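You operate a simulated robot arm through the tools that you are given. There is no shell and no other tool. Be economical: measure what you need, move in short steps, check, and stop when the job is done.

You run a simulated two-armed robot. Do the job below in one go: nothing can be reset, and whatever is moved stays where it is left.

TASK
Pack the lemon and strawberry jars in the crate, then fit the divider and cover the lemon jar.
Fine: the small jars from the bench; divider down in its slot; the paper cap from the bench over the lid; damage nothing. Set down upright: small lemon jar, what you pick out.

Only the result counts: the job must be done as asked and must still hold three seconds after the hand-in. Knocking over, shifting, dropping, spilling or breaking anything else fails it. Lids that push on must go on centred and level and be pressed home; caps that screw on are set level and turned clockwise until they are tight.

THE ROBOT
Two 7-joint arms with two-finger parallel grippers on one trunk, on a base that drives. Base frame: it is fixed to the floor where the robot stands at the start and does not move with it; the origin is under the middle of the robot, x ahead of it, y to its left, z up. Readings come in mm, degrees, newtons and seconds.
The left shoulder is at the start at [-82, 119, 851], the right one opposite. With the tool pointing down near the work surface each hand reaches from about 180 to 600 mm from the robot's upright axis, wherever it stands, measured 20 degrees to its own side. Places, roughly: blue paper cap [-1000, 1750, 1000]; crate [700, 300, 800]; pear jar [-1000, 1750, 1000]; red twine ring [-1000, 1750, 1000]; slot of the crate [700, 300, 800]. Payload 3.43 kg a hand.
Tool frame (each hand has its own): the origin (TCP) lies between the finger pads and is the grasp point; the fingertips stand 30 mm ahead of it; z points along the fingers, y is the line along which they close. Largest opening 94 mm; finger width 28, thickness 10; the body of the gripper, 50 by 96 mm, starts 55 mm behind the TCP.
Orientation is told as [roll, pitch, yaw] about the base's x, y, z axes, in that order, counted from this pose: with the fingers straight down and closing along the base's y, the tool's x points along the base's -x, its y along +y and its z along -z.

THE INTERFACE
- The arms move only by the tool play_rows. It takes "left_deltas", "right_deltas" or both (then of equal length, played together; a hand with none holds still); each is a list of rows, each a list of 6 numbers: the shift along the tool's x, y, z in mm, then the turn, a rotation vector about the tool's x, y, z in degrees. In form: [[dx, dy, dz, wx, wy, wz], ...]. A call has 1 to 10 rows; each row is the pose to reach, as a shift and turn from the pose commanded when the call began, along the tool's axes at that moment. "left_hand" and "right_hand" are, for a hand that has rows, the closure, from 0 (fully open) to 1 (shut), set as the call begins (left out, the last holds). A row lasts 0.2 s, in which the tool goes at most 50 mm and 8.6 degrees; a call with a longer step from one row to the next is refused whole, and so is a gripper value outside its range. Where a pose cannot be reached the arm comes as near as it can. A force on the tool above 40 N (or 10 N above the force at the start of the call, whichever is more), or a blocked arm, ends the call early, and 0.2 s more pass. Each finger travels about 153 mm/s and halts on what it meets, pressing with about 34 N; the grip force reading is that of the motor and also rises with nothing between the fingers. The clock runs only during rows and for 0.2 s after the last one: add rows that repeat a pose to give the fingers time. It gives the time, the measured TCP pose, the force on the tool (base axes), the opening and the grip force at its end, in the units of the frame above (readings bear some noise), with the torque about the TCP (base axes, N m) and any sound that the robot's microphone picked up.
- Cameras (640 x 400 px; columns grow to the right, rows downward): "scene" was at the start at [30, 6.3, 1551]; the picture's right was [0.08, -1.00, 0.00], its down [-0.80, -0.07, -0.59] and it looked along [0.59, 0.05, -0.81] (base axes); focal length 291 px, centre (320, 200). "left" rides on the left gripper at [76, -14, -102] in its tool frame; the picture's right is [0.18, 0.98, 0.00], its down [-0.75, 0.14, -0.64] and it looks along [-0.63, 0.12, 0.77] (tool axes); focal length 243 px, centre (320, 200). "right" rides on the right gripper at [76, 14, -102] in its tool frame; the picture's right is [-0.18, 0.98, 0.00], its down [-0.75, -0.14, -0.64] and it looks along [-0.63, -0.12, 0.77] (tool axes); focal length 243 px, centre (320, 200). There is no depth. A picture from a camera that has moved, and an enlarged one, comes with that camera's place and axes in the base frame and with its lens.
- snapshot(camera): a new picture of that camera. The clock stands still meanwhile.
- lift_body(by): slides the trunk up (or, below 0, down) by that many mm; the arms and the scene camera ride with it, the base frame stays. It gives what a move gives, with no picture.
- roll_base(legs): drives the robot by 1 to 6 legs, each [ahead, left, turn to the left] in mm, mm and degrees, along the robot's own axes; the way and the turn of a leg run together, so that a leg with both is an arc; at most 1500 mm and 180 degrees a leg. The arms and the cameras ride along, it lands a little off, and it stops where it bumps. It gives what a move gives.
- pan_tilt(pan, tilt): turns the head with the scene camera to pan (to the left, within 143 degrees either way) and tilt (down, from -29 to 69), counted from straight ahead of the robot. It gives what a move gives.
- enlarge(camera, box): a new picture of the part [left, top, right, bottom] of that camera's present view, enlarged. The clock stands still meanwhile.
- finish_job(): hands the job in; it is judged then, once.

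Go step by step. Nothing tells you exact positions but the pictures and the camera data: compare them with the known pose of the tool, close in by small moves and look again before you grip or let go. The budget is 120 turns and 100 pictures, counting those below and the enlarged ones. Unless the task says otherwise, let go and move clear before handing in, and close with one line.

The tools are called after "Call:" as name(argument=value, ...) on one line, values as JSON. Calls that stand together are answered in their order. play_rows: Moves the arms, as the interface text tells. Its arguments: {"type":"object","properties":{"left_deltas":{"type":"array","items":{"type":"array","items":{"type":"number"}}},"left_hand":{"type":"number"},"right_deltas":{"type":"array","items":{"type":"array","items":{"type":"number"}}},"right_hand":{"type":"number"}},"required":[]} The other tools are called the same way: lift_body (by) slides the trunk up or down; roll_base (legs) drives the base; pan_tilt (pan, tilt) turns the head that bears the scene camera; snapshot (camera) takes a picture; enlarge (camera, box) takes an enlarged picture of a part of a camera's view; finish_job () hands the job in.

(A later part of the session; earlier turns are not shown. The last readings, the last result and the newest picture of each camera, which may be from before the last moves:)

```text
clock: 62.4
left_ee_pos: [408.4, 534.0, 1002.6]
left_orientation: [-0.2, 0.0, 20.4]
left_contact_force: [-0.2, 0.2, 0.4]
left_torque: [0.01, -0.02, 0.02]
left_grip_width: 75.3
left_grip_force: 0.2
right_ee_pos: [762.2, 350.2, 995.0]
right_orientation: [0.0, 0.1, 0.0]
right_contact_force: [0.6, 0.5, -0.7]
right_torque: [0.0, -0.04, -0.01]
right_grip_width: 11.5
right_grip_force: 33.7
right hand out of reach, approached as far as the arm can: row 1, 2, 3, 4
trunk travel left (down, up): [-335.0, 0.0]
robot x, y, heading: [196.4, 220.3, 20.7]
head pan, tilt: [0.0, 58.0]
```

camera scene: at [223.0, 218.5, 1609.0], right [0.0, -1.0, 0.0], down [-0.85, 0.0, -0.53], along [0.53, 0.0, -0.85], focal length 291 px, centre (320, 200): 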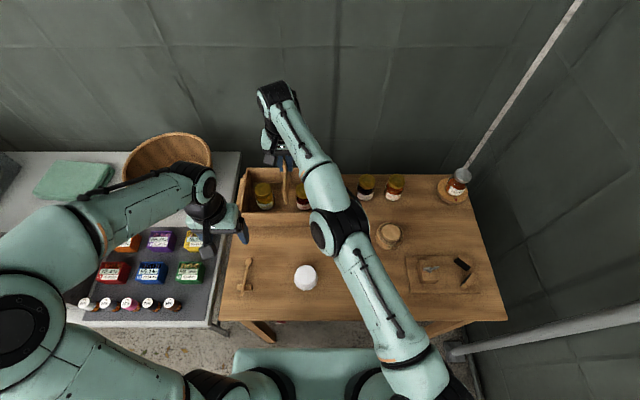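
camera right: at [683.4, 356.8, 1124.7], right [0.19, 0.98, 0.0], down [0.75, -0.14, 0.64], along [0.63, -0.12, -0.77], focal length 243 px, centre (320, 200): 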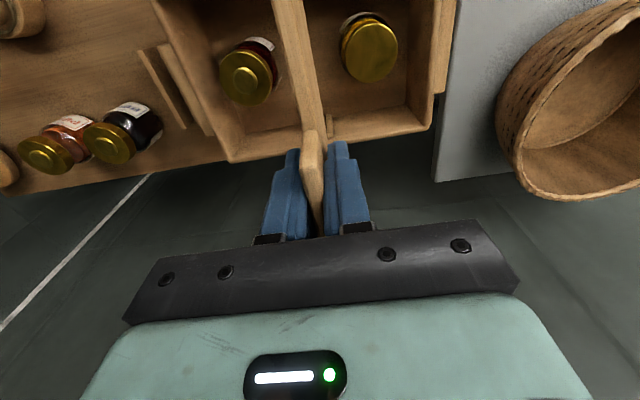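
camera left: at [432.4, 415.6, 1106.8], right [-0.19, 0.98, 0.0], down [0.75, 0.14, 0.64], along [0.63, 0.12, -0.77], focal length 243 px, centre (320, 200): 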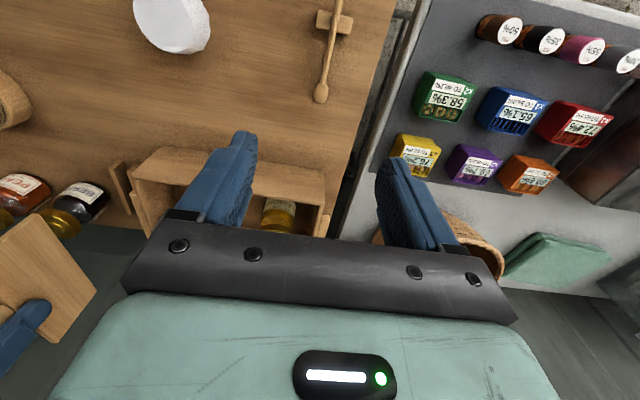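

The right arm seems stuck in a stretched configuration. I look at it.

Call:
pan_tilt(pan=-15, tilt=58)

Call:
snapshot(camera="scene")

```text
clock: 63.2
left_ee_pos: [408.1, 533.5, 1002.7]
left_orientation: [-0.1, 0.1, 20.3]
left_contact_force: [0.5, -0.4, 0.6]
left_torque: [0.01, 0.04, 0.0]
left_grip_width: 75.5
left_grip_force: 0.0
right_ee_pos: [762.1, 350.1, 995.7]
right_orientation: [-0.1, 0.2, -0.1]
right_contact_force: [0.0, 0.5, -0.4]
right_torque: [-0.01, 0.02, 0.02]
right_grip_width: 11.8
right_grip_force: 34.4
trunk travel left (down, up): [-335.0, 0.0]
robot x, y, heading: [190.9, 224.1, 20.2]
head pan, tilt: [-15.0, 58.0]
```

```text
33 pictures are left
camera scene: at [222.0, 212.2, 1609.0], right [0.1, -1.0, 0.0], down [-0.84, -0.08, -0.53], along [0.53, 0.05, -0.85], focal length 291 px, centre (320, 200)
```

scene: 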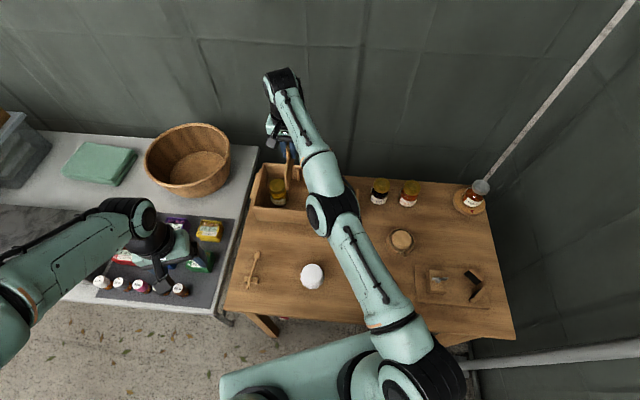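

The arm is nearly straight. I command a long inward pull toward the shoulder, at a safe height, to bend the elbow again.

Call:
play_rows(right_deltas=[[40, -18, 0, 0, 0, 0], [80, -36, 0, 0, 0, 0], [120, -54, 0, 0, 0, 0], [160, -72, 0, 0, 0, 0], [200, -90, 0, 0, 0, 0], [240, -108, 0, 0, 0, 0], [270, -120, 0, 0, 0, 0], [270, -120, 0, 0, 0, 0], [270, -120, 0, 0, 0, 0], [270, -120, 0, 0, 0, 0]])

```text
clock: 65.4
left_ee_pos: [407.4, 533.1, 1003.7]
left_orientation: [0.0, 0.0, 20.3]
left_contact_force: [-0.6, -0.1, -0.2]
left_torque: [0.0, 0.0, 0.01]
left_grip_width: 75.3
left_grip_force: 0.0
right_ee_pos: [725.6, 381.9, 1049.4]
right_orientation: [-0.1, 0.1, -0.1]
right_contact_force: [-0.3, -0.9, -0.7]
right_torque: [0.03, 0.02, -0.02]
right_grip_width: 11.3
right_grip_force: 33.9
right hand out of reach, approached as far as the arm can: row 1, 2, 3, 4, 5, 6, 7, 8, 9, 10
trunk travel left (down, up): [-335.0, 0.0]
robot x, y, heading: [195.8, 215.8, 20.4]
head pan, tilt: [-15.0, 58.0]
```

Perhaps the elbow sits just past straight on its stop; I command outward first, to straighten it, and then inward.

Call:
play_rows(right_deltas=[[-40, -10, 0, 0, 0, 0], [-80, -20, 0, 0, 0, 0], [-80, -20, 0, 0, 0, 0], [-80, -20, 0, 0, 0, 0], [-40, -30, 0, 0, 0, 0], [0, -45, 0, 0, 0, 0], [40, -60, 0, 0, 0, 0], [80, -80, 0, 0, 0, 0], [110, -100, 0, 0, 0, 0], [110, -100, 0, 0, 0, 0]])

```text
clock: 67.6
left_ee_pos: [408.7, 534.4, 1003.3]
left_orientation: [-0.1, 0.1, 20.3]
left_contact_force: [0.8, 0.0, 0.5]
left_torque: [0.0, 0.0, 0.03]
left_grip_width: 75.3
left_grip_force: 0.0
right_ee_pos: [617.0, 281.6, 1067.2]
right_orientation: [-0.1, 0.0, -0.2]
right_contact_force: [1.5, -0.2, -0.1]
right_torque: [0.0, 0.05, 0.03]
right_grip_width: 11.8
right_grip_force: 34.0
right hand out of reach, approached as far as the arm can: row 1, 2, 3, 4, 5
trunk travel left (down, up): [-335.0, 0.0]
robot x, y, heading: [194.6, 221.2, 20.4]
head pan, tilt: [-15.0, 58.0]
```

Unstuck. I gain a little margin by rolling ahead slightly, then approach the slot from above.

Call:
roll_base(legs=[[12, 0, 0]])

Call:
play_rows(right_deltas=[[-15, 5, 20, 0, 0, 0], [-30, 15, 40, 0, 0, 0], [-50, 25, 60, 0, 0, 0], [-70, 35, 80, 0, 0, 0], [-90, 42, 90, 0, 0, 0], [-110, 46, 90, 0, 0, 0], [-110, 46, 90, 0, 0, 0]])

Call:
snapshot(camera="right")

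Call:
enlarge(camera="scene", box=[210, 110, 370, 225])

```text
clock: 68.3
left_ee_pos: [408.4, 532.7, 1003.2]
left_orientation: [-0.1, 0.2, 20.2]
left_contact_force: [0.0, 0.1, -0.2]
left_torque: [0.0, -0.04, 0.0]
left_grip_width: 75.2
left_grip_force: 0.0
right_ee_pos: [616.8, 280.0, 1067.9]
right_orientation: [0.0, 0.1, 0.1]
right_contact_force: [-0.5, 0.4, -0.9]
right_torque: [0.0, 0.0, 0.0]
right_grip_width: 11.7
right_grip_force: 34.1
trunk travel left (down, up): [-335.0, 0.0]
robot x, y, heading: [193.1, 219.4, 20.5]
head pan, tilt: [-15.0, 58.0]
stopped in leg 1: the robot was blocked; the commanded pose is now the measured one
```

```text
clock: 69.9
left_ee_pos: [407.2, 533.4, 1002.8]
left_orientation: [-0.1, 0.1, 20.3]
left_contact_force: [-0.3, 0.1, 0.7]
left_torque: [0.01, 0.0, -0.01]
left_grip_width: 75.1
left_grip_force: 0.1
right_ee_pos: [727.2, 326.0, 976.9]
right_orientation: [-0.1, 0.1, 0.0]
right_contact_force: [-0.1, -0.5, 0.0]
right_torque: [-0.01, -0.03, 0.0]
right_grip_width: 11.8
right_grip_force: 33.8
trunk travel left (down, up): [-335.0, 0.0]
robot x, y, heading: [195.6, 218.0, 20.5]
head pan, tilt: [-15.0, 58.0]
```

```text
32 pictures are left
camera right: at [651.2, 340.2, 1079.6], right [0.18, 0.98, 0.0], down [0.75, -0.14, 0.64], along [0.63, -0.12, -0.77], focal length 243 px, centre (320, 200)
```

right: 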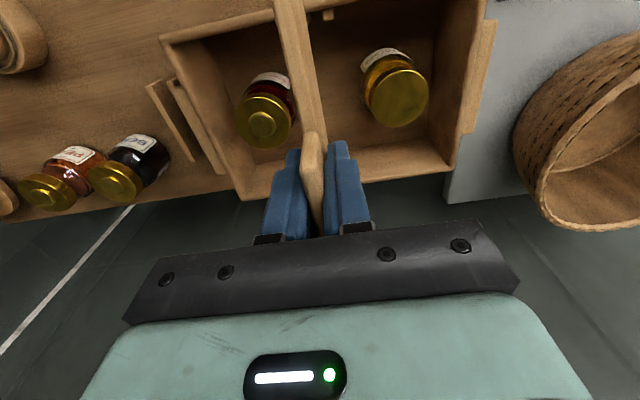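

```text
3.48 times, centred on (290, 168) of scene
camera zoom: at [222.1, 211.6, 1609.0], right [0.1, -1.0, 0.0], down [-0.84, -0.08, -0.53], along [0.53, 0.05, -0.85], focal length 1011 px, centre (424, 313)
```

zoom: 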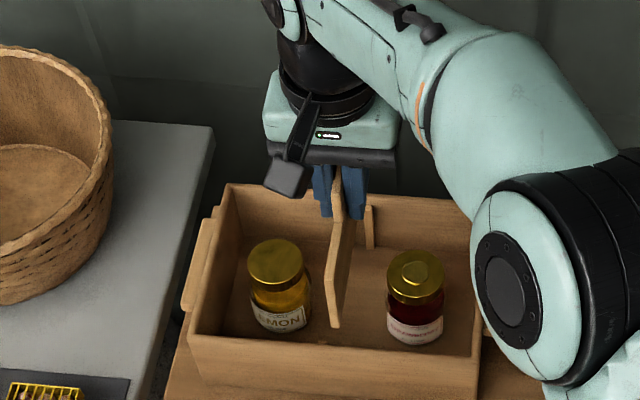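

Unstuck and above the slot. I enlarge the right view to align the board with the slot rails.

Call:
enlarge(camera="right", box=[220, 0, 400, 112])

Call:
enlarge(camera="right", box=[220, 88, 480, 250])

```text
3.56 times, centred on (310, 56) of right
camera zoom: at [651.2, 340.2, 1079.6], right [0.18, 0.98, 0.0], down [0.75, -0.14, 0.64], along [0.63, -0.12, -0.77], focal length 863 px, centre (356, 712)
```

zoom: 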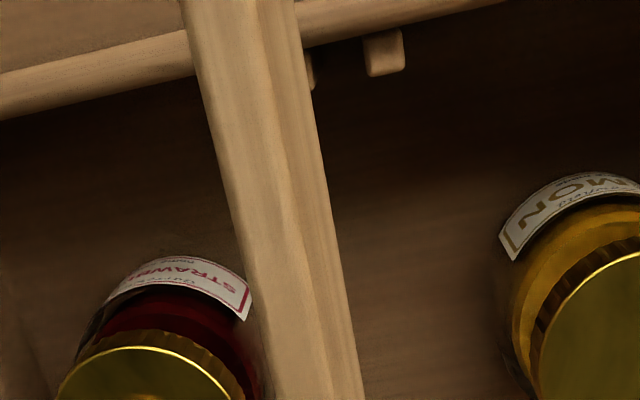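

```text
2.46 times, centred on (350, 169) of right
camera zoom: at [651.2, 340.2, 1079.6], right [0.18, 0.98, 0.0], down [0.75, -0.14, 0.64], along [0.63, -0.12, -0.77], focal length 597 px, centre (246, 276)
```

zoom: 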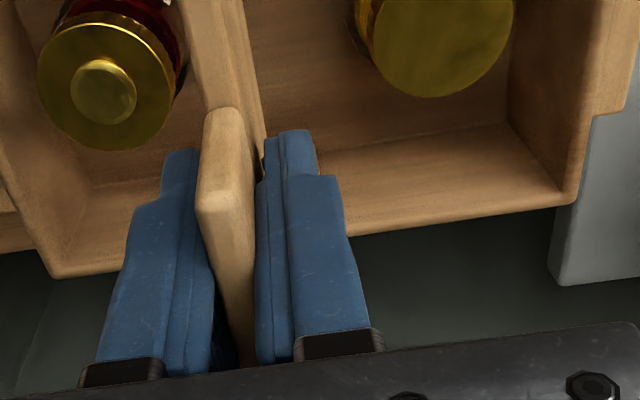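

Calibrating with the known lemon place, the slot centre is at y≈333 and the crate's middle at x≈743. I align the board and lower it to just above the rim.

Call:
play_rows(right_deltas=[[-6, 3, 10, 0, 0, 0], [-12, 6, 20, 0, 0, 0], [-16, 7, 35, 0, 0, 0], [-16, 7, 48, 0, 0, 0], [-16, 7, 48, 0, 0, 0]])

Call:
enlarge(camera="right", box=[220, 0, 400, 112])

Call:
enlarge(camera="scene", box=[240, 140, 340, 210])

```text
clock: 71.1
left_ee_pos: [408.1, 532.7, 1002.5]
left_orientation: [-0.1, 0.0, 20.2]
left_contact_force: [-0.3, 0.4, -0.4]
left_torque: [-0.02, -0.01, -0.02]
left_grip_width: 75.2
left_grip_force: 0.0
right_ee_pos: [744.1, 333.6, 930.9]
right_orientation: [-0.1, 0.2, 0.0]
right_contact_force: [-0.7, 0.2, -0.9]
right_torque: [0.0, 0.01, -0.01]
right_grip_width: 11.7
right_grip_force: 33.8
trunk travel left (down, up): [-335.0, 0.0]
robot x, y, heading: [193.0, 221.2, 20.6]
head pan, tilt: [-15.0, 58.0]
```

```text
3.56 times, centred on (310, 56) of right
camera zoom: at [667.7, 347.1, 1032.1], right [0.18, 0.98, 0.0], down [0.75, -0.14, 0.64], along [0.63, -0.12, -0.77], focal length 863 px, centre (356, 712)
```

zoom: 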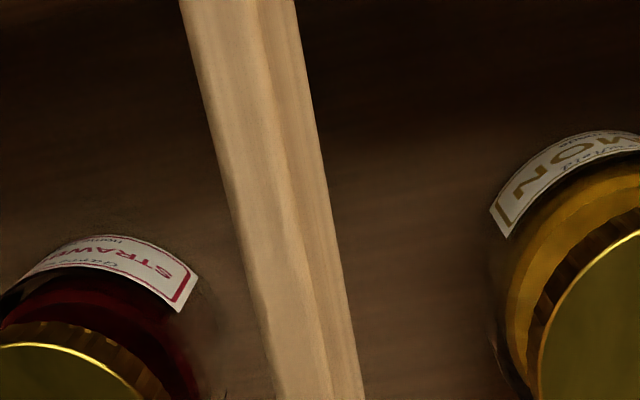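

```text
5.71 times, centred on (290, 175) of scene
camera zoom: at [222.5, 211.8, 1609.0], right [0.1, -1.0, 0.0], down [-0.84, -0.08, -0.53], along [0.53, 0.05, -0.85], focal length 1660 px, centre (491, 343)
```

zoom: 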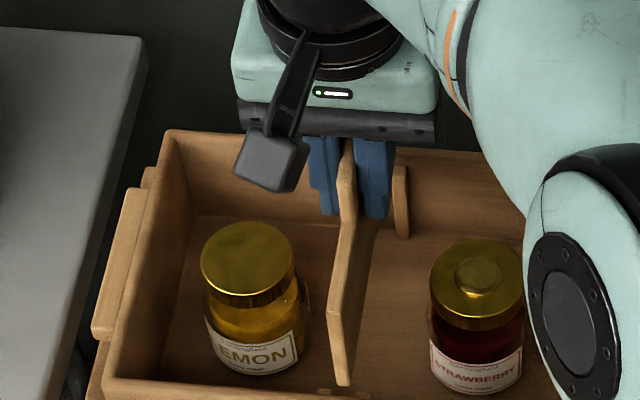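

I look at the near and far ends of the slot more closely.

Call:
enlarge(camera="scene", box=[270, 160, 334, 216])

Call:
enlarge(camera="right", box=[240, 110, 420, 230])

```text
7.14 times, centred on (302, 188) of scene
camera zoom: at [222.5, 211.8, 1609.0], right [0.1, -1.0, 0.0], down [-0.84, -0.08, -0.53], along [0.53, 0.05, -0.85], focal length 2076 px, centre (449, 286)
```

zoom: 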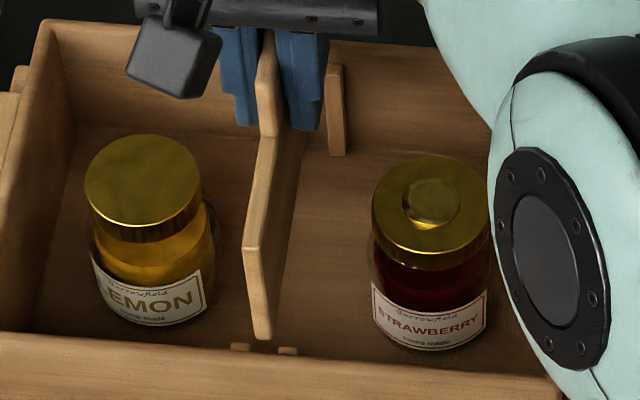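

```text
3.33 times, centred on (330, 170) of right
camera zoom: at [667.7, 347.1, 1032.1], right [0.18, 0.98, 0.0], down [0.75, -0.14, 0.64], along [0.63, -0.12, -0.77], focal length 809 px, centre (287, 300)
```

zoom: 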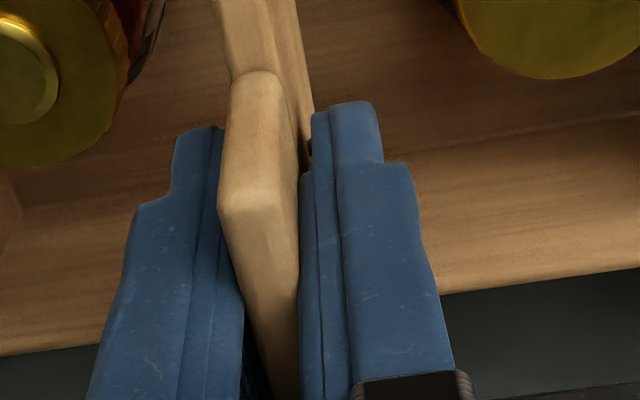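

Board and rails look aligned within about 1 mm. I lower in small steps watching the force.

Call:
play_rows(right_deltas=[[0, 0, 5, 0, 0, 0], [0, 0, 10, 0, 0, 0], [0, 0, 14, 0, 0, 0], [0, 0, 17, 0, 0, 0], [0, 0, 20, 0, 0, 0], [0, 0, 20, 0, 0, 0]])

Call:
enlarge(camera="scene", box=[270, 160, 334, 216])

```text
clock: 72.5
left_ee_pos: [408.7, 532.1, 1003.5]
left_orientation: [-0.1, 0.1, 20.3]
left_contact_force: [0.0, 0.2, -0.1]
left_torque: [0.02, -0.05, 0.0]
left_grip_width: 75.0
left_grip_force: 0.2
right_ee_pos: [743.4, 332.5, 910.7]
right_orientation: [-0.1, 0.1, 0.0]
right_contact_force: [-0.6, 0.1, -0.3]
right_torque: [0.02, 0.01, 0.01]
right_grip_width: 11.5
right_grip_force: 34.0
trunk travel left (down, up): [-335.0, 0.0]
robot x, y, heading: [196.3, 221.0, 20.4]
head pan, tilt: [-15.0, 58.0]
```

```text
7.14 times, centred on (302, 188) of scene
camera zoom: at [222.4, 211.8, 1609.0], right [0.1, -1.0, 0.0], down [-0.84, -0.08, -0.53], along [0.53, 0.05, -0.85], focal length 2076 px, centre (449, 286)
```

zoom: 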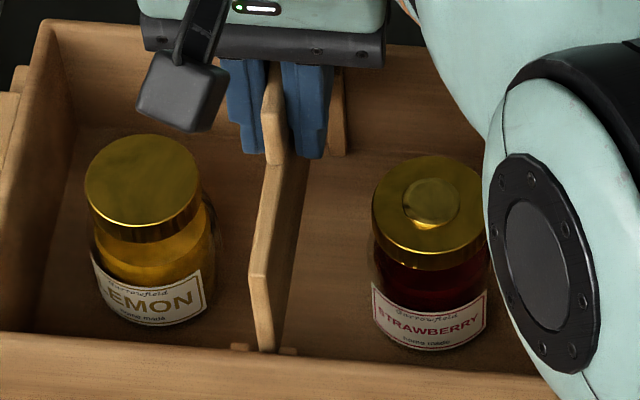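

The board is in line in x but sits close to the right rail; I shift 1.5 mm left and continue down.

Call:
play_rows(right_deltas=[[0, 1.5, 0, 0, 0, 0], [0, 1.5, 3, 0, 0, 0], [0, 1.5, 6, 0, 0, 0], [0, 1.5, 9, 0, 0, 0], [0, 1.5, 12, 0, 0, 0], [0, 1.5, 12, 0, 0, 0]])

Call:
enlarge(camera="scene", box=[270, 160, 334, 216])

```text
clock: 73.9
left_ee_pos: [408.5, 532.5, 1003.5]
left_orientation: [-0.1, 0.1, 20.3]
left_contact_force: [0.1, 0.0, -0.7]
left_torque: [-0.01, 0.0, 0.02]
left_grip_width: 74.9
left_grip_force: 0.0
right_ee_pos: [743.5, 333.7, 897.7]
right_orientation: [-0.2, 0.2, 0.0]
right_contact_force: [0.4, 1.0, -1.4]
right_torque: [-0.01, -0.03, -0.01]
right_grip_width: 11.6
right_grip_force: 33.6
trunk travel left (down, up): [-335.0, 0.0]
robot x, y, heading: [195.5, 221.2, 20.7]
head pan, tilt: [-15.0, 58.0]
```

```text
7.14 times, centred on (302, 188) of scene
camera zoom: at [222.4, 211.8, 1609.0], right [0.1, -1.0, 0.0], down [-0.84, -0.08, -0.53], along [0.53, 0.05, -0.85], focal length 2076 px, centre (449, 286)
```

zoom: 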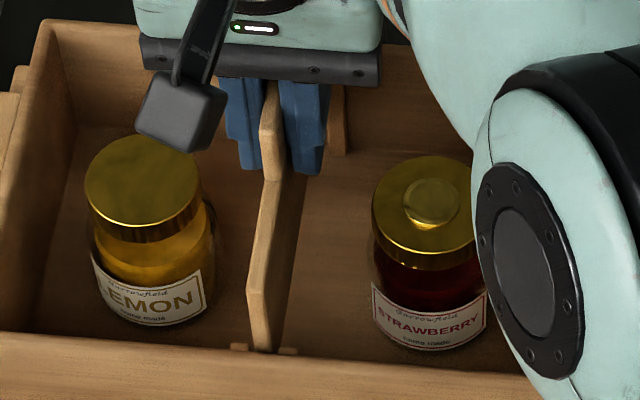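

No contact; it is entering the slot. I go on down.

Call:
play_rows(right_deltas=[[0, 0, 5, 0, 0, 0], [0, 0, 10, 0, 0, 0], [0, 0, 15, 0, 0, 0], [0, 0, 20, 0, 0, 0], [0, 0, 25, 0, 0, 0], [0, 0, 30, 0, 0, 0], [0, 0, 35, 0, 0, 0], [0, 0, 40, 0, 0, 0], [0, 0, 40, 0, 0, 0]])

Call:
enlarge(camera="scene", box=[240, 140, 340, 216])

```text
clock: 75.9
left_ee_pos: [409.3, 533.0, 1003.5]
left_orientation: [-0.2, 0.1, 20.3]
left_contact_force: [0.3, -0.4, -0.6]
left_torque: [0.0, -0.03, -0.01]
left_grip_width: 75.0
left_grip_force: 0.0
right_ee_pos: [742.8, 334.6, 858.0]
right_orientation: [0.0, 0.0, 0.0]
right_contact_force: [-0.4, -0.1, -0.8]
right_torque: [0.01, 0.04, -0.01]
right_grip_width: 11.7
right_grip_force: 33.8
trunk travel left (down, up): [-335.0, 0.0]
robot x, y, heading: [196.8, 220.8, 20.6]
head pan, tilt: [-15.0, 58.0]
```

```text
5.26 times, centred on (290, 178) of scene
camera zoom: at [222.4, 211.8, 1609.0], right [0.1, -1.0, 0.0], down [-0.84, -0.08, -0.53], along [0.53, 0.05, -0.85], focal length 1529 px, centre (478, 316)
```

zoom: 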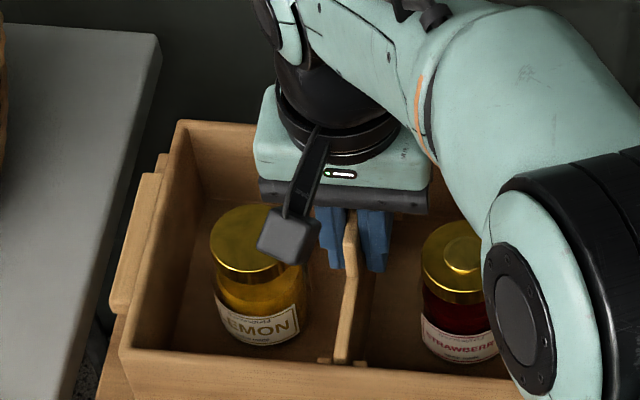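

Call:
play_rows(right_deltas=[[0, 0, 2, 0, 0, 0], [0, 0, 4, 0, 0, 0], [0, 0, 6, 0, 0, 0], [0, 0, 8, 0, 0, 0], [0, 0, 8, 0, 0, 0]])

```text
clock: 77.1
left_ee_pos: [408.5, 532.1, 1003.0]
left_orientation: [-0.1, 0.0, 20.3]
left_contact_force: [-0.6, -0.5, -0.8]
left_torque: [-0.01, -0.01, 0.01]
left_grip_width: 75.1
left_grip_force: 0.0
right_ee_pos: [742.2, 334.4, 851.5]
right_orientation: [0.0, 0.0, 0.0]
right_contact_force: [-0.6, -0.4, 6.6]
right_torque: [-0.09, 0.14, 0.02]
right_grip_width: 11.4
right_grip_force: 33.9
trunk travel left (down, up): [-335.0, 0.0]
robot x, y, heading: [194.4, 220.2, 20.5]
head pan, tilt: [-15.0, 58.0]
```

The divider has touched the crate floor (force 6.6 N at the expected height). I open slightly and rise.

Call:
play_rows(right_deltas=[[0, 0, -0.5, 0, 0, 0], [0, 0, -0.5, 0, 0, 0], [0, 0, -0.5, 0, 0, 0], [0, 0, -15, 0, 0, 0], [0, 0, -40, 0, 0, 0], [0, 0, -80, 0, 0, 0], [0, 0, -120, 0, 0, 0], [0, 0, -150, 0, 0, 0], [40, -10, -150, 0, 0, 0], [80, -30, -150, 0, 0, 0]], right_hand=0.7)

Call:
snapshot(camera="right")

Call:
enlarge(camera="scene", box=[240, 140, 340, 216])

```text
clock: 79.3
left_ee_pos: [407.0, 532.9, 1002.5]
left_orientation: [0.0, 0.0, 20.4]
left_contact_force: [0.1, -0.8, -0.5]
left_torque: [0.0, -0.01, 0.0]
left_grip_width: 75.1
left_grip_force: 0.0
right_ee_pos: [660.9, 301.8, 1001.8]
right_orientation: [0.1, 0.0, 0.0]
right_contact_force: [-0.4, -1.1, -0.3]
right_torque: [0.01, 0.01, 0.0]
right_grip_width: 28.3
right_grip_force: 0.2
trunk travel left (down, up): [-335.0, 0.0]
robot x, y, heading: [199.7, 220.3, 20.6]
head pan, tilt: [-15.0, 58.0]
```

```text
21 pictures are left
camera right: at [585.3, 315.5, 1104.2], right [0.18, 0.98, 0.0], down [0.75, -0.14, 0.64], along [0.63, -0.12, -0.77], focal length 243 px, centre (320, 200)
```

right: 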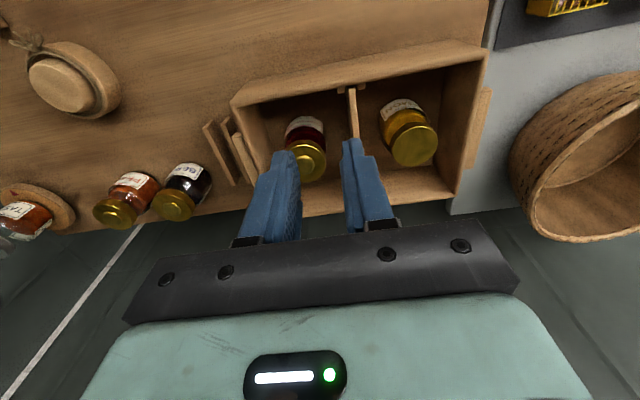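

```text
5.26 times, centred on (290, 178) of scene
camera zoom: at [221.6, 210.9, 1608.9], right [0.1, -1.0, 0.0], down [-0.84, -0.08, -0.53], along [0.53, 0.05, -0.85], focal length 1529 px, centre (478, 316)
```

zoom: 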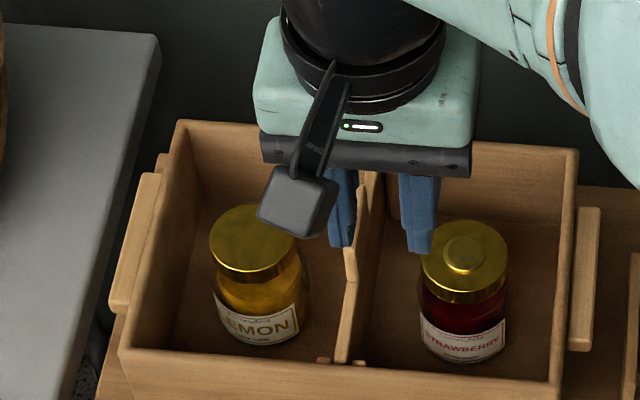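

The divider sits in its slot. I move the right hand away and turn the base back to face straight.

Call:
play_rows(right_deltas=[[30, -30, 0, 0, 0, 0], [60, -60, 0, 0, 0, 0], [90, -90, 0, 0, 0, 0], [120, -120, 0, 0, 0, 0], [120, -150, 0, 0, 0, 0], [120, -190, 0, 0, 0, 0]])

Call:
roll_base(legs=[[-30, 0, 0], [0, 0, -20.5], [20, 0, 0]])

```text
clock: 80.7
left_ee_pos: [407.3, 532.2, 1002.4]
left_orientation: [0.1, 0.0, 20.3]
left_contact_force: [-0.4, -0.6, 0.4]
left_torque: [0.01, 0.0, 0.0]
left_grip_width: 75.2
left_grip_force: 0.0
right_ee_pos: [541.4, 114.7, 999.3]
right_orientation: [0.1, 0.1, 0.0]
right_contact_force: [-0.9, 0.3, 0.0]
right_torque: [0.04, -0.02, 0.01]
right_grip_width: 28.4
right_grip_force: 0.1
trunk travel left (down, up): [-335.0, 0.0]
robot x, y, heading: [192.2, 221.5, 20.5]
head pan, tilt: [-15.0, 58.0]
```

```text
clock: 83.1
left_ee_pos: [493.8, 425.8, 1002.4]
left_orientation: [-0.2, 0.0, -0.3]
left_contact_force: [0.7, -0.4, 0.1]
left_torque: [0.0, -0.04, 0.0]
left_grip_width: 75.1
left_grip_force: 0.0
right_ee_pos: [471.4, -9.9, 999.3]
right_orientation: [0.0, 0.0, -20.8]
right_contact_force: [0.2, 0.1, 0.1]
right_torque: [-0.01, -0.01, 0.0]
right_grip_width: 28.3
right_grip_force: 0.0
trunk travel left (down, up): [-335.0, 0.0]
robot x, y, heading: [185.9, 207.8, -0.2]
head pan, tilt: [-15.0, 58.0]
```

Now I bring the left hand over the white cap.

Call:
play_rows(left_deltas=[[3, -30, 10, 0, 0, 0], [6, -60, 25, 0, 0, 0], [8, -90, 45, 0, 0, 0], [8, -120, 65, 0, 0, 0], [8, -150, 85, 0, 0, 0], [8, -164, 102, 0, 0, 0], [8, -164, 102, 0, 0, 0]], left_hand=0)

Call:
snapshot(camera="left")

```text
clock: 84.7
left_ee_pos: [485.5, 262.2, 900.6]
left_orientation: [-0.1, 0.0, -0.3]
left_contact_force: [0.1, 0.1, -0.6]
left_torque: [-0.01, -0.01, 0.01]
left_grip_width: 94.0
left_grip_force: 0.0
right_ee_pos: [473.9, -10.7, 1000.8]
right_orientation: [-0.1, 0.1, -20.8]
right_contact_force: [-0.1, -0.6, 0.0]
right_torque: [0.02, -0.03, -0.01]
right_grip_width: 28.1
right_grip_force: 0.2
trunk travel left (down, up): [-335.0, 0.0]
robot x, y, heading: [187.8, 208.7, -0.2]
head pan, tilt: [-15.0, 58.0]
```

```text
19 pictures are left
camera left: at [410.9, 248.5, 1004.7], right [-0.18, 0.98, 0.0], down [0.76, 0.14, 0.64], along [0.63, 0.11, -0.77], focal length 243 px, centre (320, 200)
```

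left: 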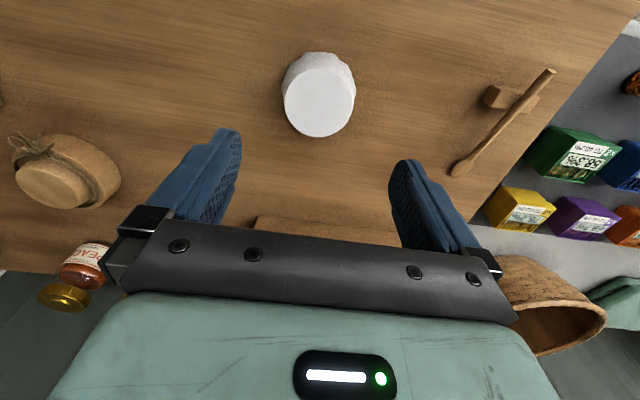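

The cap's centre is at about (480.5, 260.3), about 64 mm across. I descend around it.

Call:
play_rows(left_deltas=[[3, -1, 25, 0, 0, 0], [5, -2, 50, 0, 0, 0], [5, -2, 75, 0, 0, 0], [5, -2, 95, 0, 0, 0], [5, -2, 108, 0, 0, 0], [5, -2, 108, 0, 0, 0]])

Call:
snapshot(camera="left")

```text
clock: 86.1
left_ee_pos: [481.8, 260.6, 792.2]
left_orientation: [-0.1, -0.1, -0.3]
left_contact_force: [0.1, -0.1, -0.4]
left_torque: [-0.01, -0.02, -0.02]
left_grip_width: 94.0
left_grip_force: 0.1
right_ee_pos: [473.8, -11.2, 1000.1]
right_orientation: [-0.1, 0.1, -20.8]
right_contact_force: [0.4, -0.9, 0.2]
right_torque: [0.04, 0.02, 0.0]
right_grip_width: 28.2
right_grip_force: 0.1
trunk travel left (down, up): [-335.0, 0.0]
robot x, y, heading: [187.2, 209.0, -0.4]
head pan, tilt: [-15.0, 58.0]
```

```text
18 pictures are left
camera left: at [406.3, 247.7, 895.7], right [-0.18, 0.98, 0.0], down [0.75, 0.14, 0.64], along [0.63, 0.11, -0.77], focal length 243 px, centre (320, 200)
```

left: 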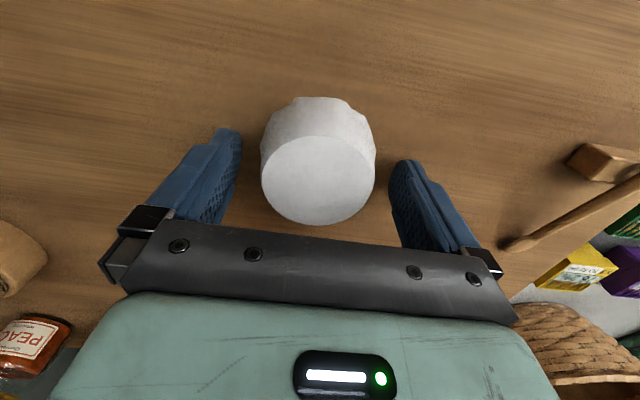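

Cap centred between the fingers. I close gradually to hold it without crushing.

Call:
play_rows(left_deltas=[[0, 0, 0, 0, 0, 0], [0, 0, 0, 0, 0, 0], [0, 0, 0, 0, 0, 0]], left_hand=0.31)

Call:
play_rows(left_deltas=[[0, 0, 0, 0, 0, 0], [0, 0, 0, 0, 0, 0]], left_hand=0.35)

Call:
snapshot(camera="left")

```text
clock: 86.9
left_ee_pos: [481.6, 261.9, 792.2]
left_orientation: [0.0, 0.0, -0.4]
left_contact_force: [0.2, 0.0, 0.4]
left_torque: [0.01, -0.02, 0.01]
left_grip_width: 65.6
left_grip_force: 34.0
right_ee_pos: [472.6, -11.3, 1000.1]
right_orientation: [-0.1, 0.1, -20.6]
right_contact_force: [0.1, 0.2, -0.4]
right_torque: [0.02, 0.04, -0.01]
right_grip_width: 28.2
right_grip_force: 0.1
trunk travel left (down, up): [-335.0, 0.0]
robot x, y, heading: [184.5, 210.7, -0.2]
head pan, tilt: [-15.0, 58.0]
```

```text
clock: 87.5
left_ee_pos: [481.2, 261.4, 790.8]
left_orientation: [-0.1, 0.1, -0.4]
left_contact_force: [1.8, -0.2, 0.4]
left_torque: [0.0, 0.0, 0.02]
left_grip_width: 65.1
left_grip_force: 33.7
right_ee_pos: [473.1, -11.2, 999.8]
right_orientation: [-0.1, 0.2, -20.6]
right_contact_force: [-0.7, 0.5, 0.9]
right_torque: [0.0, -0.02, 0.0]
right_grip_width: 28.3
right_grip_force: 0.0
trunk travel left (down, up): [-335.0, 0.0]
robot x, y, heading: [189.7, 210.3, -0.1]
head pan, tilt: [-15.0, 58.0]
```

```text
17 pictures are left
camera left: at [406.2, 247.7, 895.8], right [-0.18, 0.98, 0.0], down [0.76, 0.14, 0.64], along [0.63, 0.11, -0.77], focal length 243 px, centre (320, 200)
```

left: 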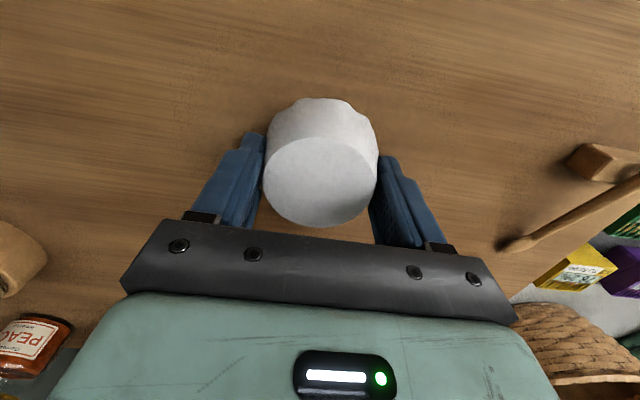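

The cap is held at 65 mm, in shape. I lift it and roll a little ahead.

Call:
play_rows(left_deltas=[[0, 0, -10, 0, 0, 0], [0, 0, -40, 0, 0, 0], [0, 0, -80, 0, 0, 0], [0, 0, -120, 0, 0, 0], [0, 0, -160, 0, 0, 0], [0, 0, -190, 0, 0, 0], [0, 0, -190, 0, 0, 0]])

Call:
roll_base(legs=[[12, 0, 0]])

Call:
snapshot(camera="left")

```text
clock: 89.1
left_ee_pos: [480.5, 259.1, 985.6]
left_orientation: [-0.2, 0.0, -0.4]
left_contact_force: [0.4, 0.0, 0.7]
left_torque: [-0.02, 0.01, -0.03]
left_grip_width: 64.9
left_grip_force: 34.6
right_ee_pos: [473.2, -11.9, 999.6]
right_orientation: [-0.1, 0.1, -20.6]
right_contact_force: [0.0, 0.2, -0.4]
right_torque: [0.01, 0.02, -0.05]
right_grip_width: 28.4
right_grip_force: 0.0
trunk travel left (down, up): [-335.0, 0.0]
robot x, y, heading: [186.9, 210.7, -0.3]
head pan, tilt: [-15.0, 58.0]
```

```text
clock: 89.8
left_ee_pos: [490.6, 262.1, 985.8]
left_orientation: [-0.2, 0.1, -0.4]
left_contact_force: [-0.1, 0.4, -0.9]
left_torque: [0.0, -0.04, 0.02]
left_grip_width: 64.5
left_grip_force: 34.1
right_ee_pos: [484.0, -11.1, 1000.1]
right_orientation: [0.0, 0.0, -20.7]
right_contact_force: [-0.9, -0.3, -0.1]
right_torque: [0.01, -0.06, 0.0]
right_grip_width: 28.4
right_grip_force: 0.1
trunk travel left (down, up): [-335.0, 0.0]
robot x, y, heading: [197.3, 207.5, 0.1]
head pan, tilt: [-15.0, 58.0]
```

```text
16 pictures are left
camera left: at [415.0, 247.4, 1088.4], right [-0.18, 0.98, 0.0], down [0.75, 0.14, 0.64], along [0.63, 0.11, -0.77], focal length 243 px, centre (320, 200)
```

left: 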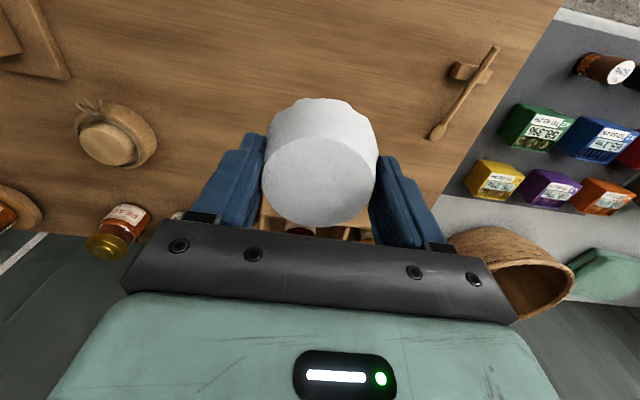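

Cap is safe in the hand. I carry it above the lemon jar at (735.5, 398).

Call:
play_rows(left_deltas=[[-30, 17, 0, 0, 0, 0], [-60, 34, 0, 0, 0, 0], [-90, 51, 0, 0, 0, 0], [-120, 68, 0, 0, 0, 0], [-150, 85, 0, 0, 0, 0], [-180, 102, 0, 0, 0, 0], [-210, 119, 0, 0, 0, 0], [-245, 136.5, 10, 0, 0, 0], [-245, 136.5, 25, 0, 0, 0.3], [-245, 136.5, 25, 0, 0, 0.3]])

Call:
snapshot(camera="left")

Call:
enlarge(camera="scene", box=[180, 130, 340, 230])

```text
clock: 92.0
left_ee_pos: [736.9, 395.7, 958.9]
left_orientation: [-0.2, 0.1, -0.7]
left_contact_force: [0.5, 0.3, -0.4]
left_torque: [0.0, -0.01, 0.01]
left_grip_width: 64.7
left_grip_force: 33.8
right_ee_pos: [485.6, -10.5, 1000.8]
right_orientation: [-0.1, 0.0, -20.6]
right_contact_force: [0.5, -0.1, -0.8]
right_torque: [0.0, 0.0, 0.03]
right_grip_width: 27.9
right_grip_force: 0.1
trunk travel left (down, up): [-335.0, 0.0]
robot x, y, heading: [198.9, 211.8, -0.2]
head pan, tilt: [-15.0, 58.0]
```

```text
15 pictures are left
camera left: at [662.2, 382.3, 1061.7], right [-0.17, 0.98, 0.0], down [0.76, 0.13, 0.64], along [0.63, 0.11, -0.77], focal length 243 px, centre (320, 200)
```

left: 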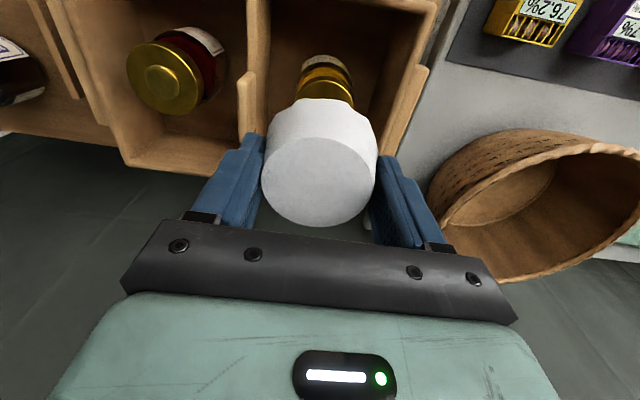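

```text
4.00 times, centred on (260, 180) of scene
camera zoom: at [220.2, 192.2, 1609.0], right [-0.26, -0.97, 0.0], down [-0.82, 0.22, -0.53], along [0.51, -0.14, -0.85], focal length 1162 px, centre (560, 280)
```

zoom: 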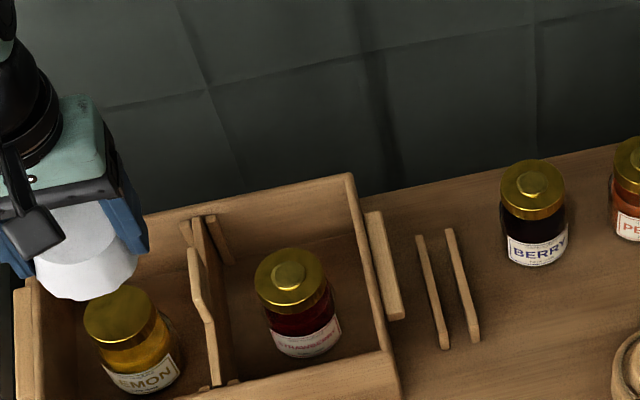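

I correct a couple of millimetres and lower until the cap skirt is just above the lid.

Call:
play_rows(left_deltas=[[1, 2, 15, 0, 0, -0.6], [1, 2, 30, 0, 0, -0.6], [1, 2, 45, 0, 0, -0.6], [1, 2, 58, 0, 0, -0.6], [1, 2, 58, 0, 0, -0.6]])

Call:
enlarge(camera="scene", box=[170, 160, 250, 230])

Call:
enlarge(camera="left", box=[220, 20, 420, 240])

```text
clock: 93.2
left_ee_pos: [737.9, 398.0, 901.4]
left_orientation: [-0.1, 0.1, -0.1]
left_contact_force: [-0.2, -0.2, 0.2]
left_torque: [-0.01, 0.01, 0.02]
left_grip_width: 64.9
left_grip_force: 33.9
right_ee_pos: [485.5, -10.7, 1000.5]
right_orientation: [-0.2, 0.2, -20.7]
right_contact_force: [0.2, 0.3, 0.0]
right_torque: [0.0, -0.01, -0.02]
right_grip_width: 28.3
right_grip_force: 0.0
trunk travel left (down, up): [-335.0, 0.0]
robot x, y, heading: [196.6, 210.3, -0.2]
head pan, tilt: [-15.0, 58.0]
```

```text
5.71 times, centred on (210, 195) of scene
camera zoom: at [220.1, 192.2, 1609.0], right [-0.26, -0.97, 0.0], down [-0.82, 0.22, -0.53], along [0.51, -0.14, -0.85], focal length 1660 px, centre (949, 229)
```

zoom: 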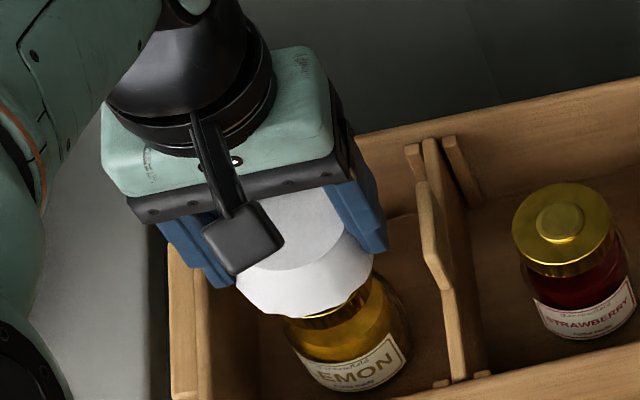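

```text
1.82 times, centred on (320, 130) of left
camera zoom: at [662.3, 384.8, 1004.7], right [-0.18, 0.98, 0.0], down [0.75, 0.14, 0.64], along [0.63, 0.12, -0.77], focal length 441 px, centre (320, 327)
```

zoom: 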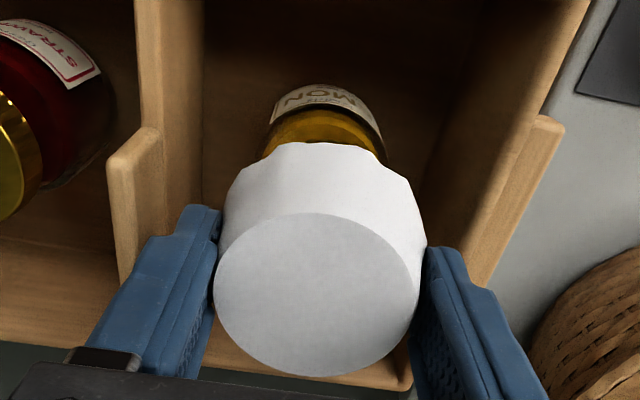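

Over the lid, about 2 mm far in x; I correct and lower in small steps.

Call:
play_rows(left_deltas=[[2, -0.5, 0, 0, 0, 0], [2, -0.5, 6, 0, 0, 0], [2, -0.5, 12, 0, 0, 0], [2, -0.5, 18, 0, 0, 0], [2, -0.5, 23, 0, 0, 0], [2, -0.5, 23, 0, 0, 0]])

Call:
enlarge(camera="scene", box=[170, 160, 250, 230])

```text
clock: 94.6
left_ee_pos: [734.2, 397.3, 878.7]
left_orientation: [-0.2, 0.1, -0.1]
left_contact_force: [-0.6, -0.3, -1.0]
left_torque: [0.02, 0.01, 0.0]
left_grip_width: 64.8
left_grip_force: 34.2
right_ee_pos: [485.1, -10.9, 998.0]
right_orientation: [0.0, 0.1, -20.7]
right_contact_force: [0.6, -0.1, 0.4]
right_torque: [-0.01, 0.02, 0.01]
right_grip_width: 28.0
right_grip_force: 0.0
trunk travel left (down, up): [-335.0, 0.0]
robot x, y, heading: [195.8, 210.2, -0.1]
head pan, tilt: [-15.0, 58.0]
```

```text
5.71 times, centred on (210, 195) of scene
camera zoom: at [220.1, 192.2, 1609.0], right [-0.26, -0.97, 0.0], down [-0.82, 0.22, -0.53], along [0.51, -0.14, -0.85], focal length 1660 px, centre (949, 229)
```

zoom: 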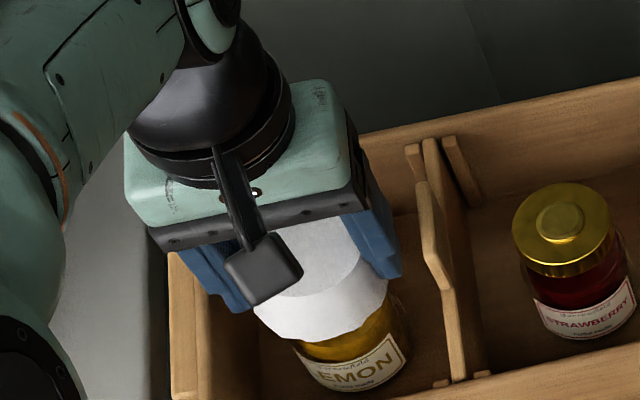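

The skirt is passing over the lid without touching. I continue down.

Call:
play_rows(left_deltas=[[0, 0, 5, 0, 0, 0], [0, 0, 10, 0, 0, 0], [0, 0, 15, 0, 0, 0], [0, 0, 20, 0, 0, 0], [0, 0, 24, 0, 0, 0], [0, 0, 24, 0, 0, 0]])

```text
clock: 96.0
left_ee_pos: [735.1, 397.2, 856.1]
left_orientation: [-0.1, -0.1, 0.0]
left_contact_force: [1.6, 1.9, 8.1]
left_torque: [-0.14, 0.0, 0.01]
left_grip_width: 64.6
left_grip_force: 34.3
right_ee_pos: [485.6, -10.1, 1000.5]
right_orientation: [-0.1, 0.0, -20.7]
right_contact_force: [-0.7, 0.3, 0.1]
right_torque: [0.02, 0.01, -0.02]
right_grip_width: 28.4
right_grip_force: 0.0
trunk travel left (down, up): [-335.0, 0.0]
robot x, y, heading: [201.6, 211.1, -0.1]
head pan, tilt: [-15.0, 58.0]
```

Contact at z≈856, a bit higher than expected; I look.

Call:
enlarge(camera="left", box=[220, 20, 420, 240])

Call:
enlarge(camera="scene", box=[170, 160, 250, 230])

```text
1.82 times, centred on (320, 130) of left
camera zoom: at [659.4, 383.2, 958.9], right [-0.18, 0.98, 0.0], down [0.75, 0.14, 0.64], along [0.63, 0.12, -0.77], focal length 441 px, centre (320, 327)
```

zoom: 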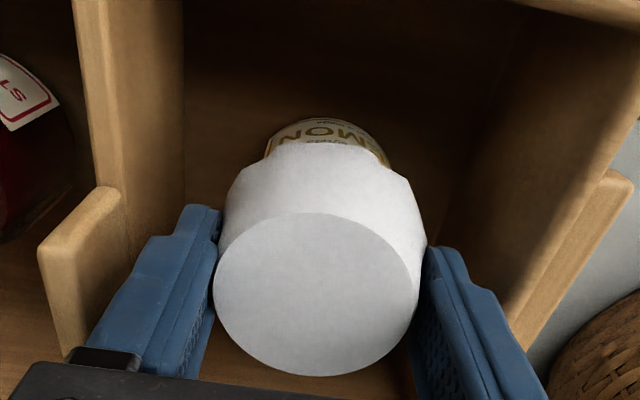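

```text
5.71 times, centred on (210, 195) of scene
camera zoom: at [219.5, 192.3, 1609.1], right [-0.26, -0.97, 0.0], down [-0.82, 0.22, -0.53], along [0.51, -0.14, -0.85], focal length 1660 px, centre (949, 229)
```

zoom: 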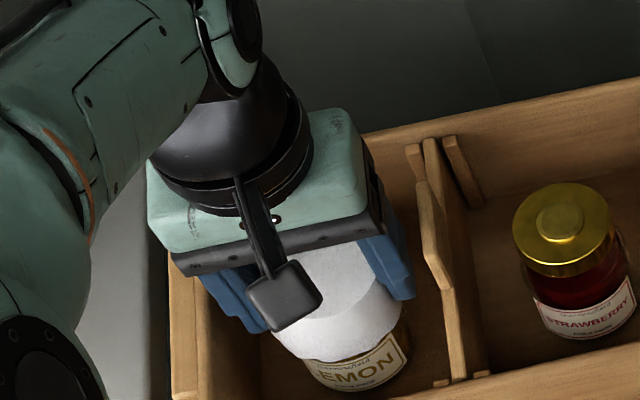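

The cap sits over the lid with the skirt well down. I press a bit more to see whether it is home.

Call:
play_rows(left_deltas=[[0, 0, 1, 0, 0, 0], [0, 0, 2, 0, 0, 0], [0, 0, 2, 0, 0, 0]])

```text
clock: 96.8
left_ee_pos: [735.5, 397.8, 855.3]
left_orientation: [-0.1, -0.1, -0.1]
left_contact_force: [0.7, 2.1, 18.5]
left_torque: [-0.37, 0.03, 0.03]
left_grip_width: 64.6
left_grip_force: 33.9
right_ee_pos: [482.8, -11.8, 1000.6]
right_orientation: [0.1, 0.1, -20.8]
right_contact_force: [0.8, -0.2, -0.5]
right_torque: [0.01, 0.03, 0.0]
right_grip_width: 27.8
right_grip_force: 0.0
trunk travel left (down, up): [-335.0, 0.0]
robot x, y, heading: [197.6, 207.6, -0.1]
head pan, tilt: [-15.0, 58.0]
```

It is firm (18 N with under 1 mm give), so the cap rests on the lid. I ease off, release and rise.

Call:
play_rows(left_deltas=[[0, 0, -2.5, 0, 0, 0], [0, 0, -2.5, 0, 0, 0]])

Call:
play_rows(left_deltas=[[0, 0, 0, 0, 0, 0], [0, 0, 0, 0, 0, 0], [0, 0, -10, 0, 0, 0], [0, 0, -25, 0, 0, 0], [0, 0, -50, 0, 0, 0], [0, 0, -90, 0, 0, 0]], left_hand=0.2)

Call:
snapshot(camera="left")

```text
clock: 97.4
left_ee_pos: [734.8, 396.9, 855.7]
left_orientation: [0.0, 0.2, 0.0]
left_contact_force: [0.9, 1.9, 6.3]
left_torque: [-0.14, -0.02, 0.01]
left_grip_width: 64.8
left_grip_force: 33.7
right_ee_pos: [485.0, -10.9, 999.5]
right_orientation: [-0.1, 0.2, -20.6]
right_contact_force: [0.0, 0.1, -0.3]
right_torque: [0.0, 0.01, -0.02]
right_grip_width: 28.2
right_grip_force: 0.1
trunk travel left (down, up): [-335.0, 0.0]
robot x, y, heading: [199.1, 207.3, 0.0]
head pan, tilt: [-15.0, 58.0]
```

```text
clock: 98.8
left_ee_pos: [736.7, 399.3, 947.0]
left_orientation: [-0.1, 0.2, -0.1]
left_contact_force: [0.5, 0.4, 0.7]
left_torque: [0.02, -0.02, 0.02]
left_grip_width: 75.1
left_grip_force: 0.0
right_ee_pos: [484.3, -11.4, 1000.6]
right_orientation: [0.0, 0.2, -20.7]
right_contact_force: [0.1, -0.3, -0.6]
right_torque: [0.02, -0.04, -0.01]
right_grip_width: 28.3
right_grip_force: 0.1
trunk travel left (down, up): [-335.0, 0.0]
robot x, y, heading: [199.8, 210.0, -0.5]
head pan, tilt: [-15.0, 58.0]
```

```text
8 pictures are left
camera left: at [661.0, 385.4, 1050.7], right [-0.18, 0.98, 0.0], down [0.76, 0.14, 0.64], along [0.63, 0.12, -0.77], focal length 243 px, centre (320, 200)
```

left: 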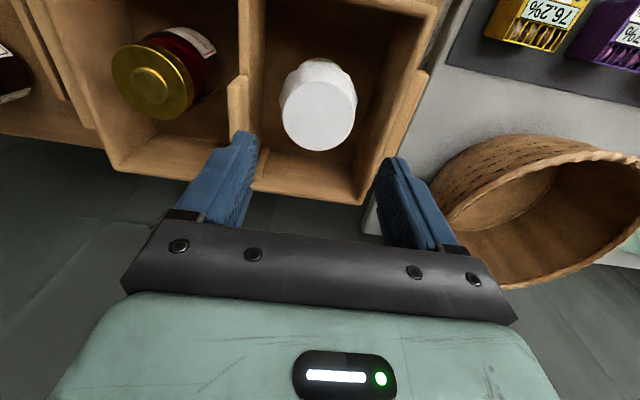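

The cap sits centred on the lemon jar at (736, 398). I withdraw the left hand and check all from the head camera.

Call:
play_rows(left_deltas=[[0, 0, -30, 0, 0, 0], [30, 10, -50, 0, 0, 0], [70, 20, -60, 0, 0, 0], [110, 30, -60, 0, 0, 0], [150, 40, -60, 0, 0, 0], [190, 50, -60, 0, 0, 0], [230, 60, -60, 0, 0, 0], [260, 80, -60, 0, 0, 0], [280, 100, -60, 0, 0, 0]])

Call:
enlarge(camera="scene", box=[160, 130, 320, 235])

Call:
snapshot(camera="scene")

```text
clock: 100.8
left_ee_pos: [457.5, 496.4, 1002.7]
left_orientation: [-0.1, 0.0, 0.0]
left_contact_force: [-0.5, 0.1, 0.4]
left_torque: [0.03, 0.02, -0.03]
left_grip_width: 75.4
left_grip_force: 0.0
right_ee_pos: [485.0, -10.7, 1001.2]
right_orientation: [-0.1, 0.1, -20.7]
right_contact_force: [0.3, -0.3, 0.0]
right_torque: [0.01, 0.02, 0.0]
right_grip_width: 28.1
right_grip_force: 0.1
trunk travel left (down, up): [-335.0, 0.0]
robot x, y, heading: [196.0, 210.7, -0.0]
head pan, tilt: [-15.0, 58.0]
```

```text
3.81 times, centred on (240, 182) of scene
camera zoom: at [219.5, 192.4, 1609.0], right [-0.26, -0.96, 0.0], down [-0.82, 0.22, -0.53], along [0.51, -0.14, -0.85], focal length 1107 px, centre (625, 267)
```

zoom: 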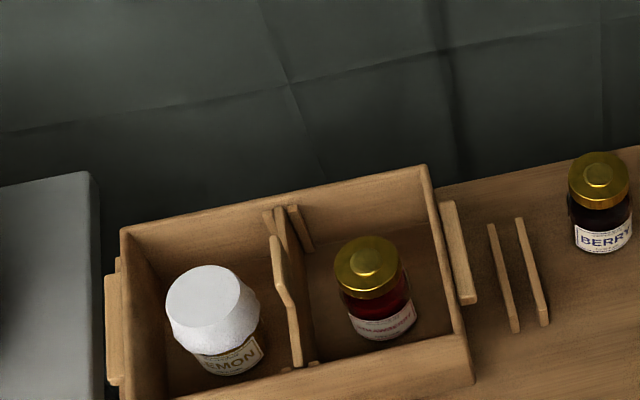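

```text
6 pictures are left
camera scene: at [219.5, 192.4, 1609.0], right [-0.26, -0.96, 0.0], down [-0.82, 0.22, -0.53], along [0.51, -0.14, -0.85], focal length 291 px, centre (320, 200)
```

scene: 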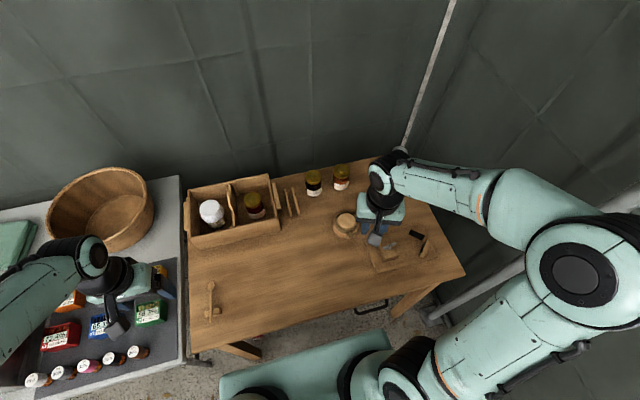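

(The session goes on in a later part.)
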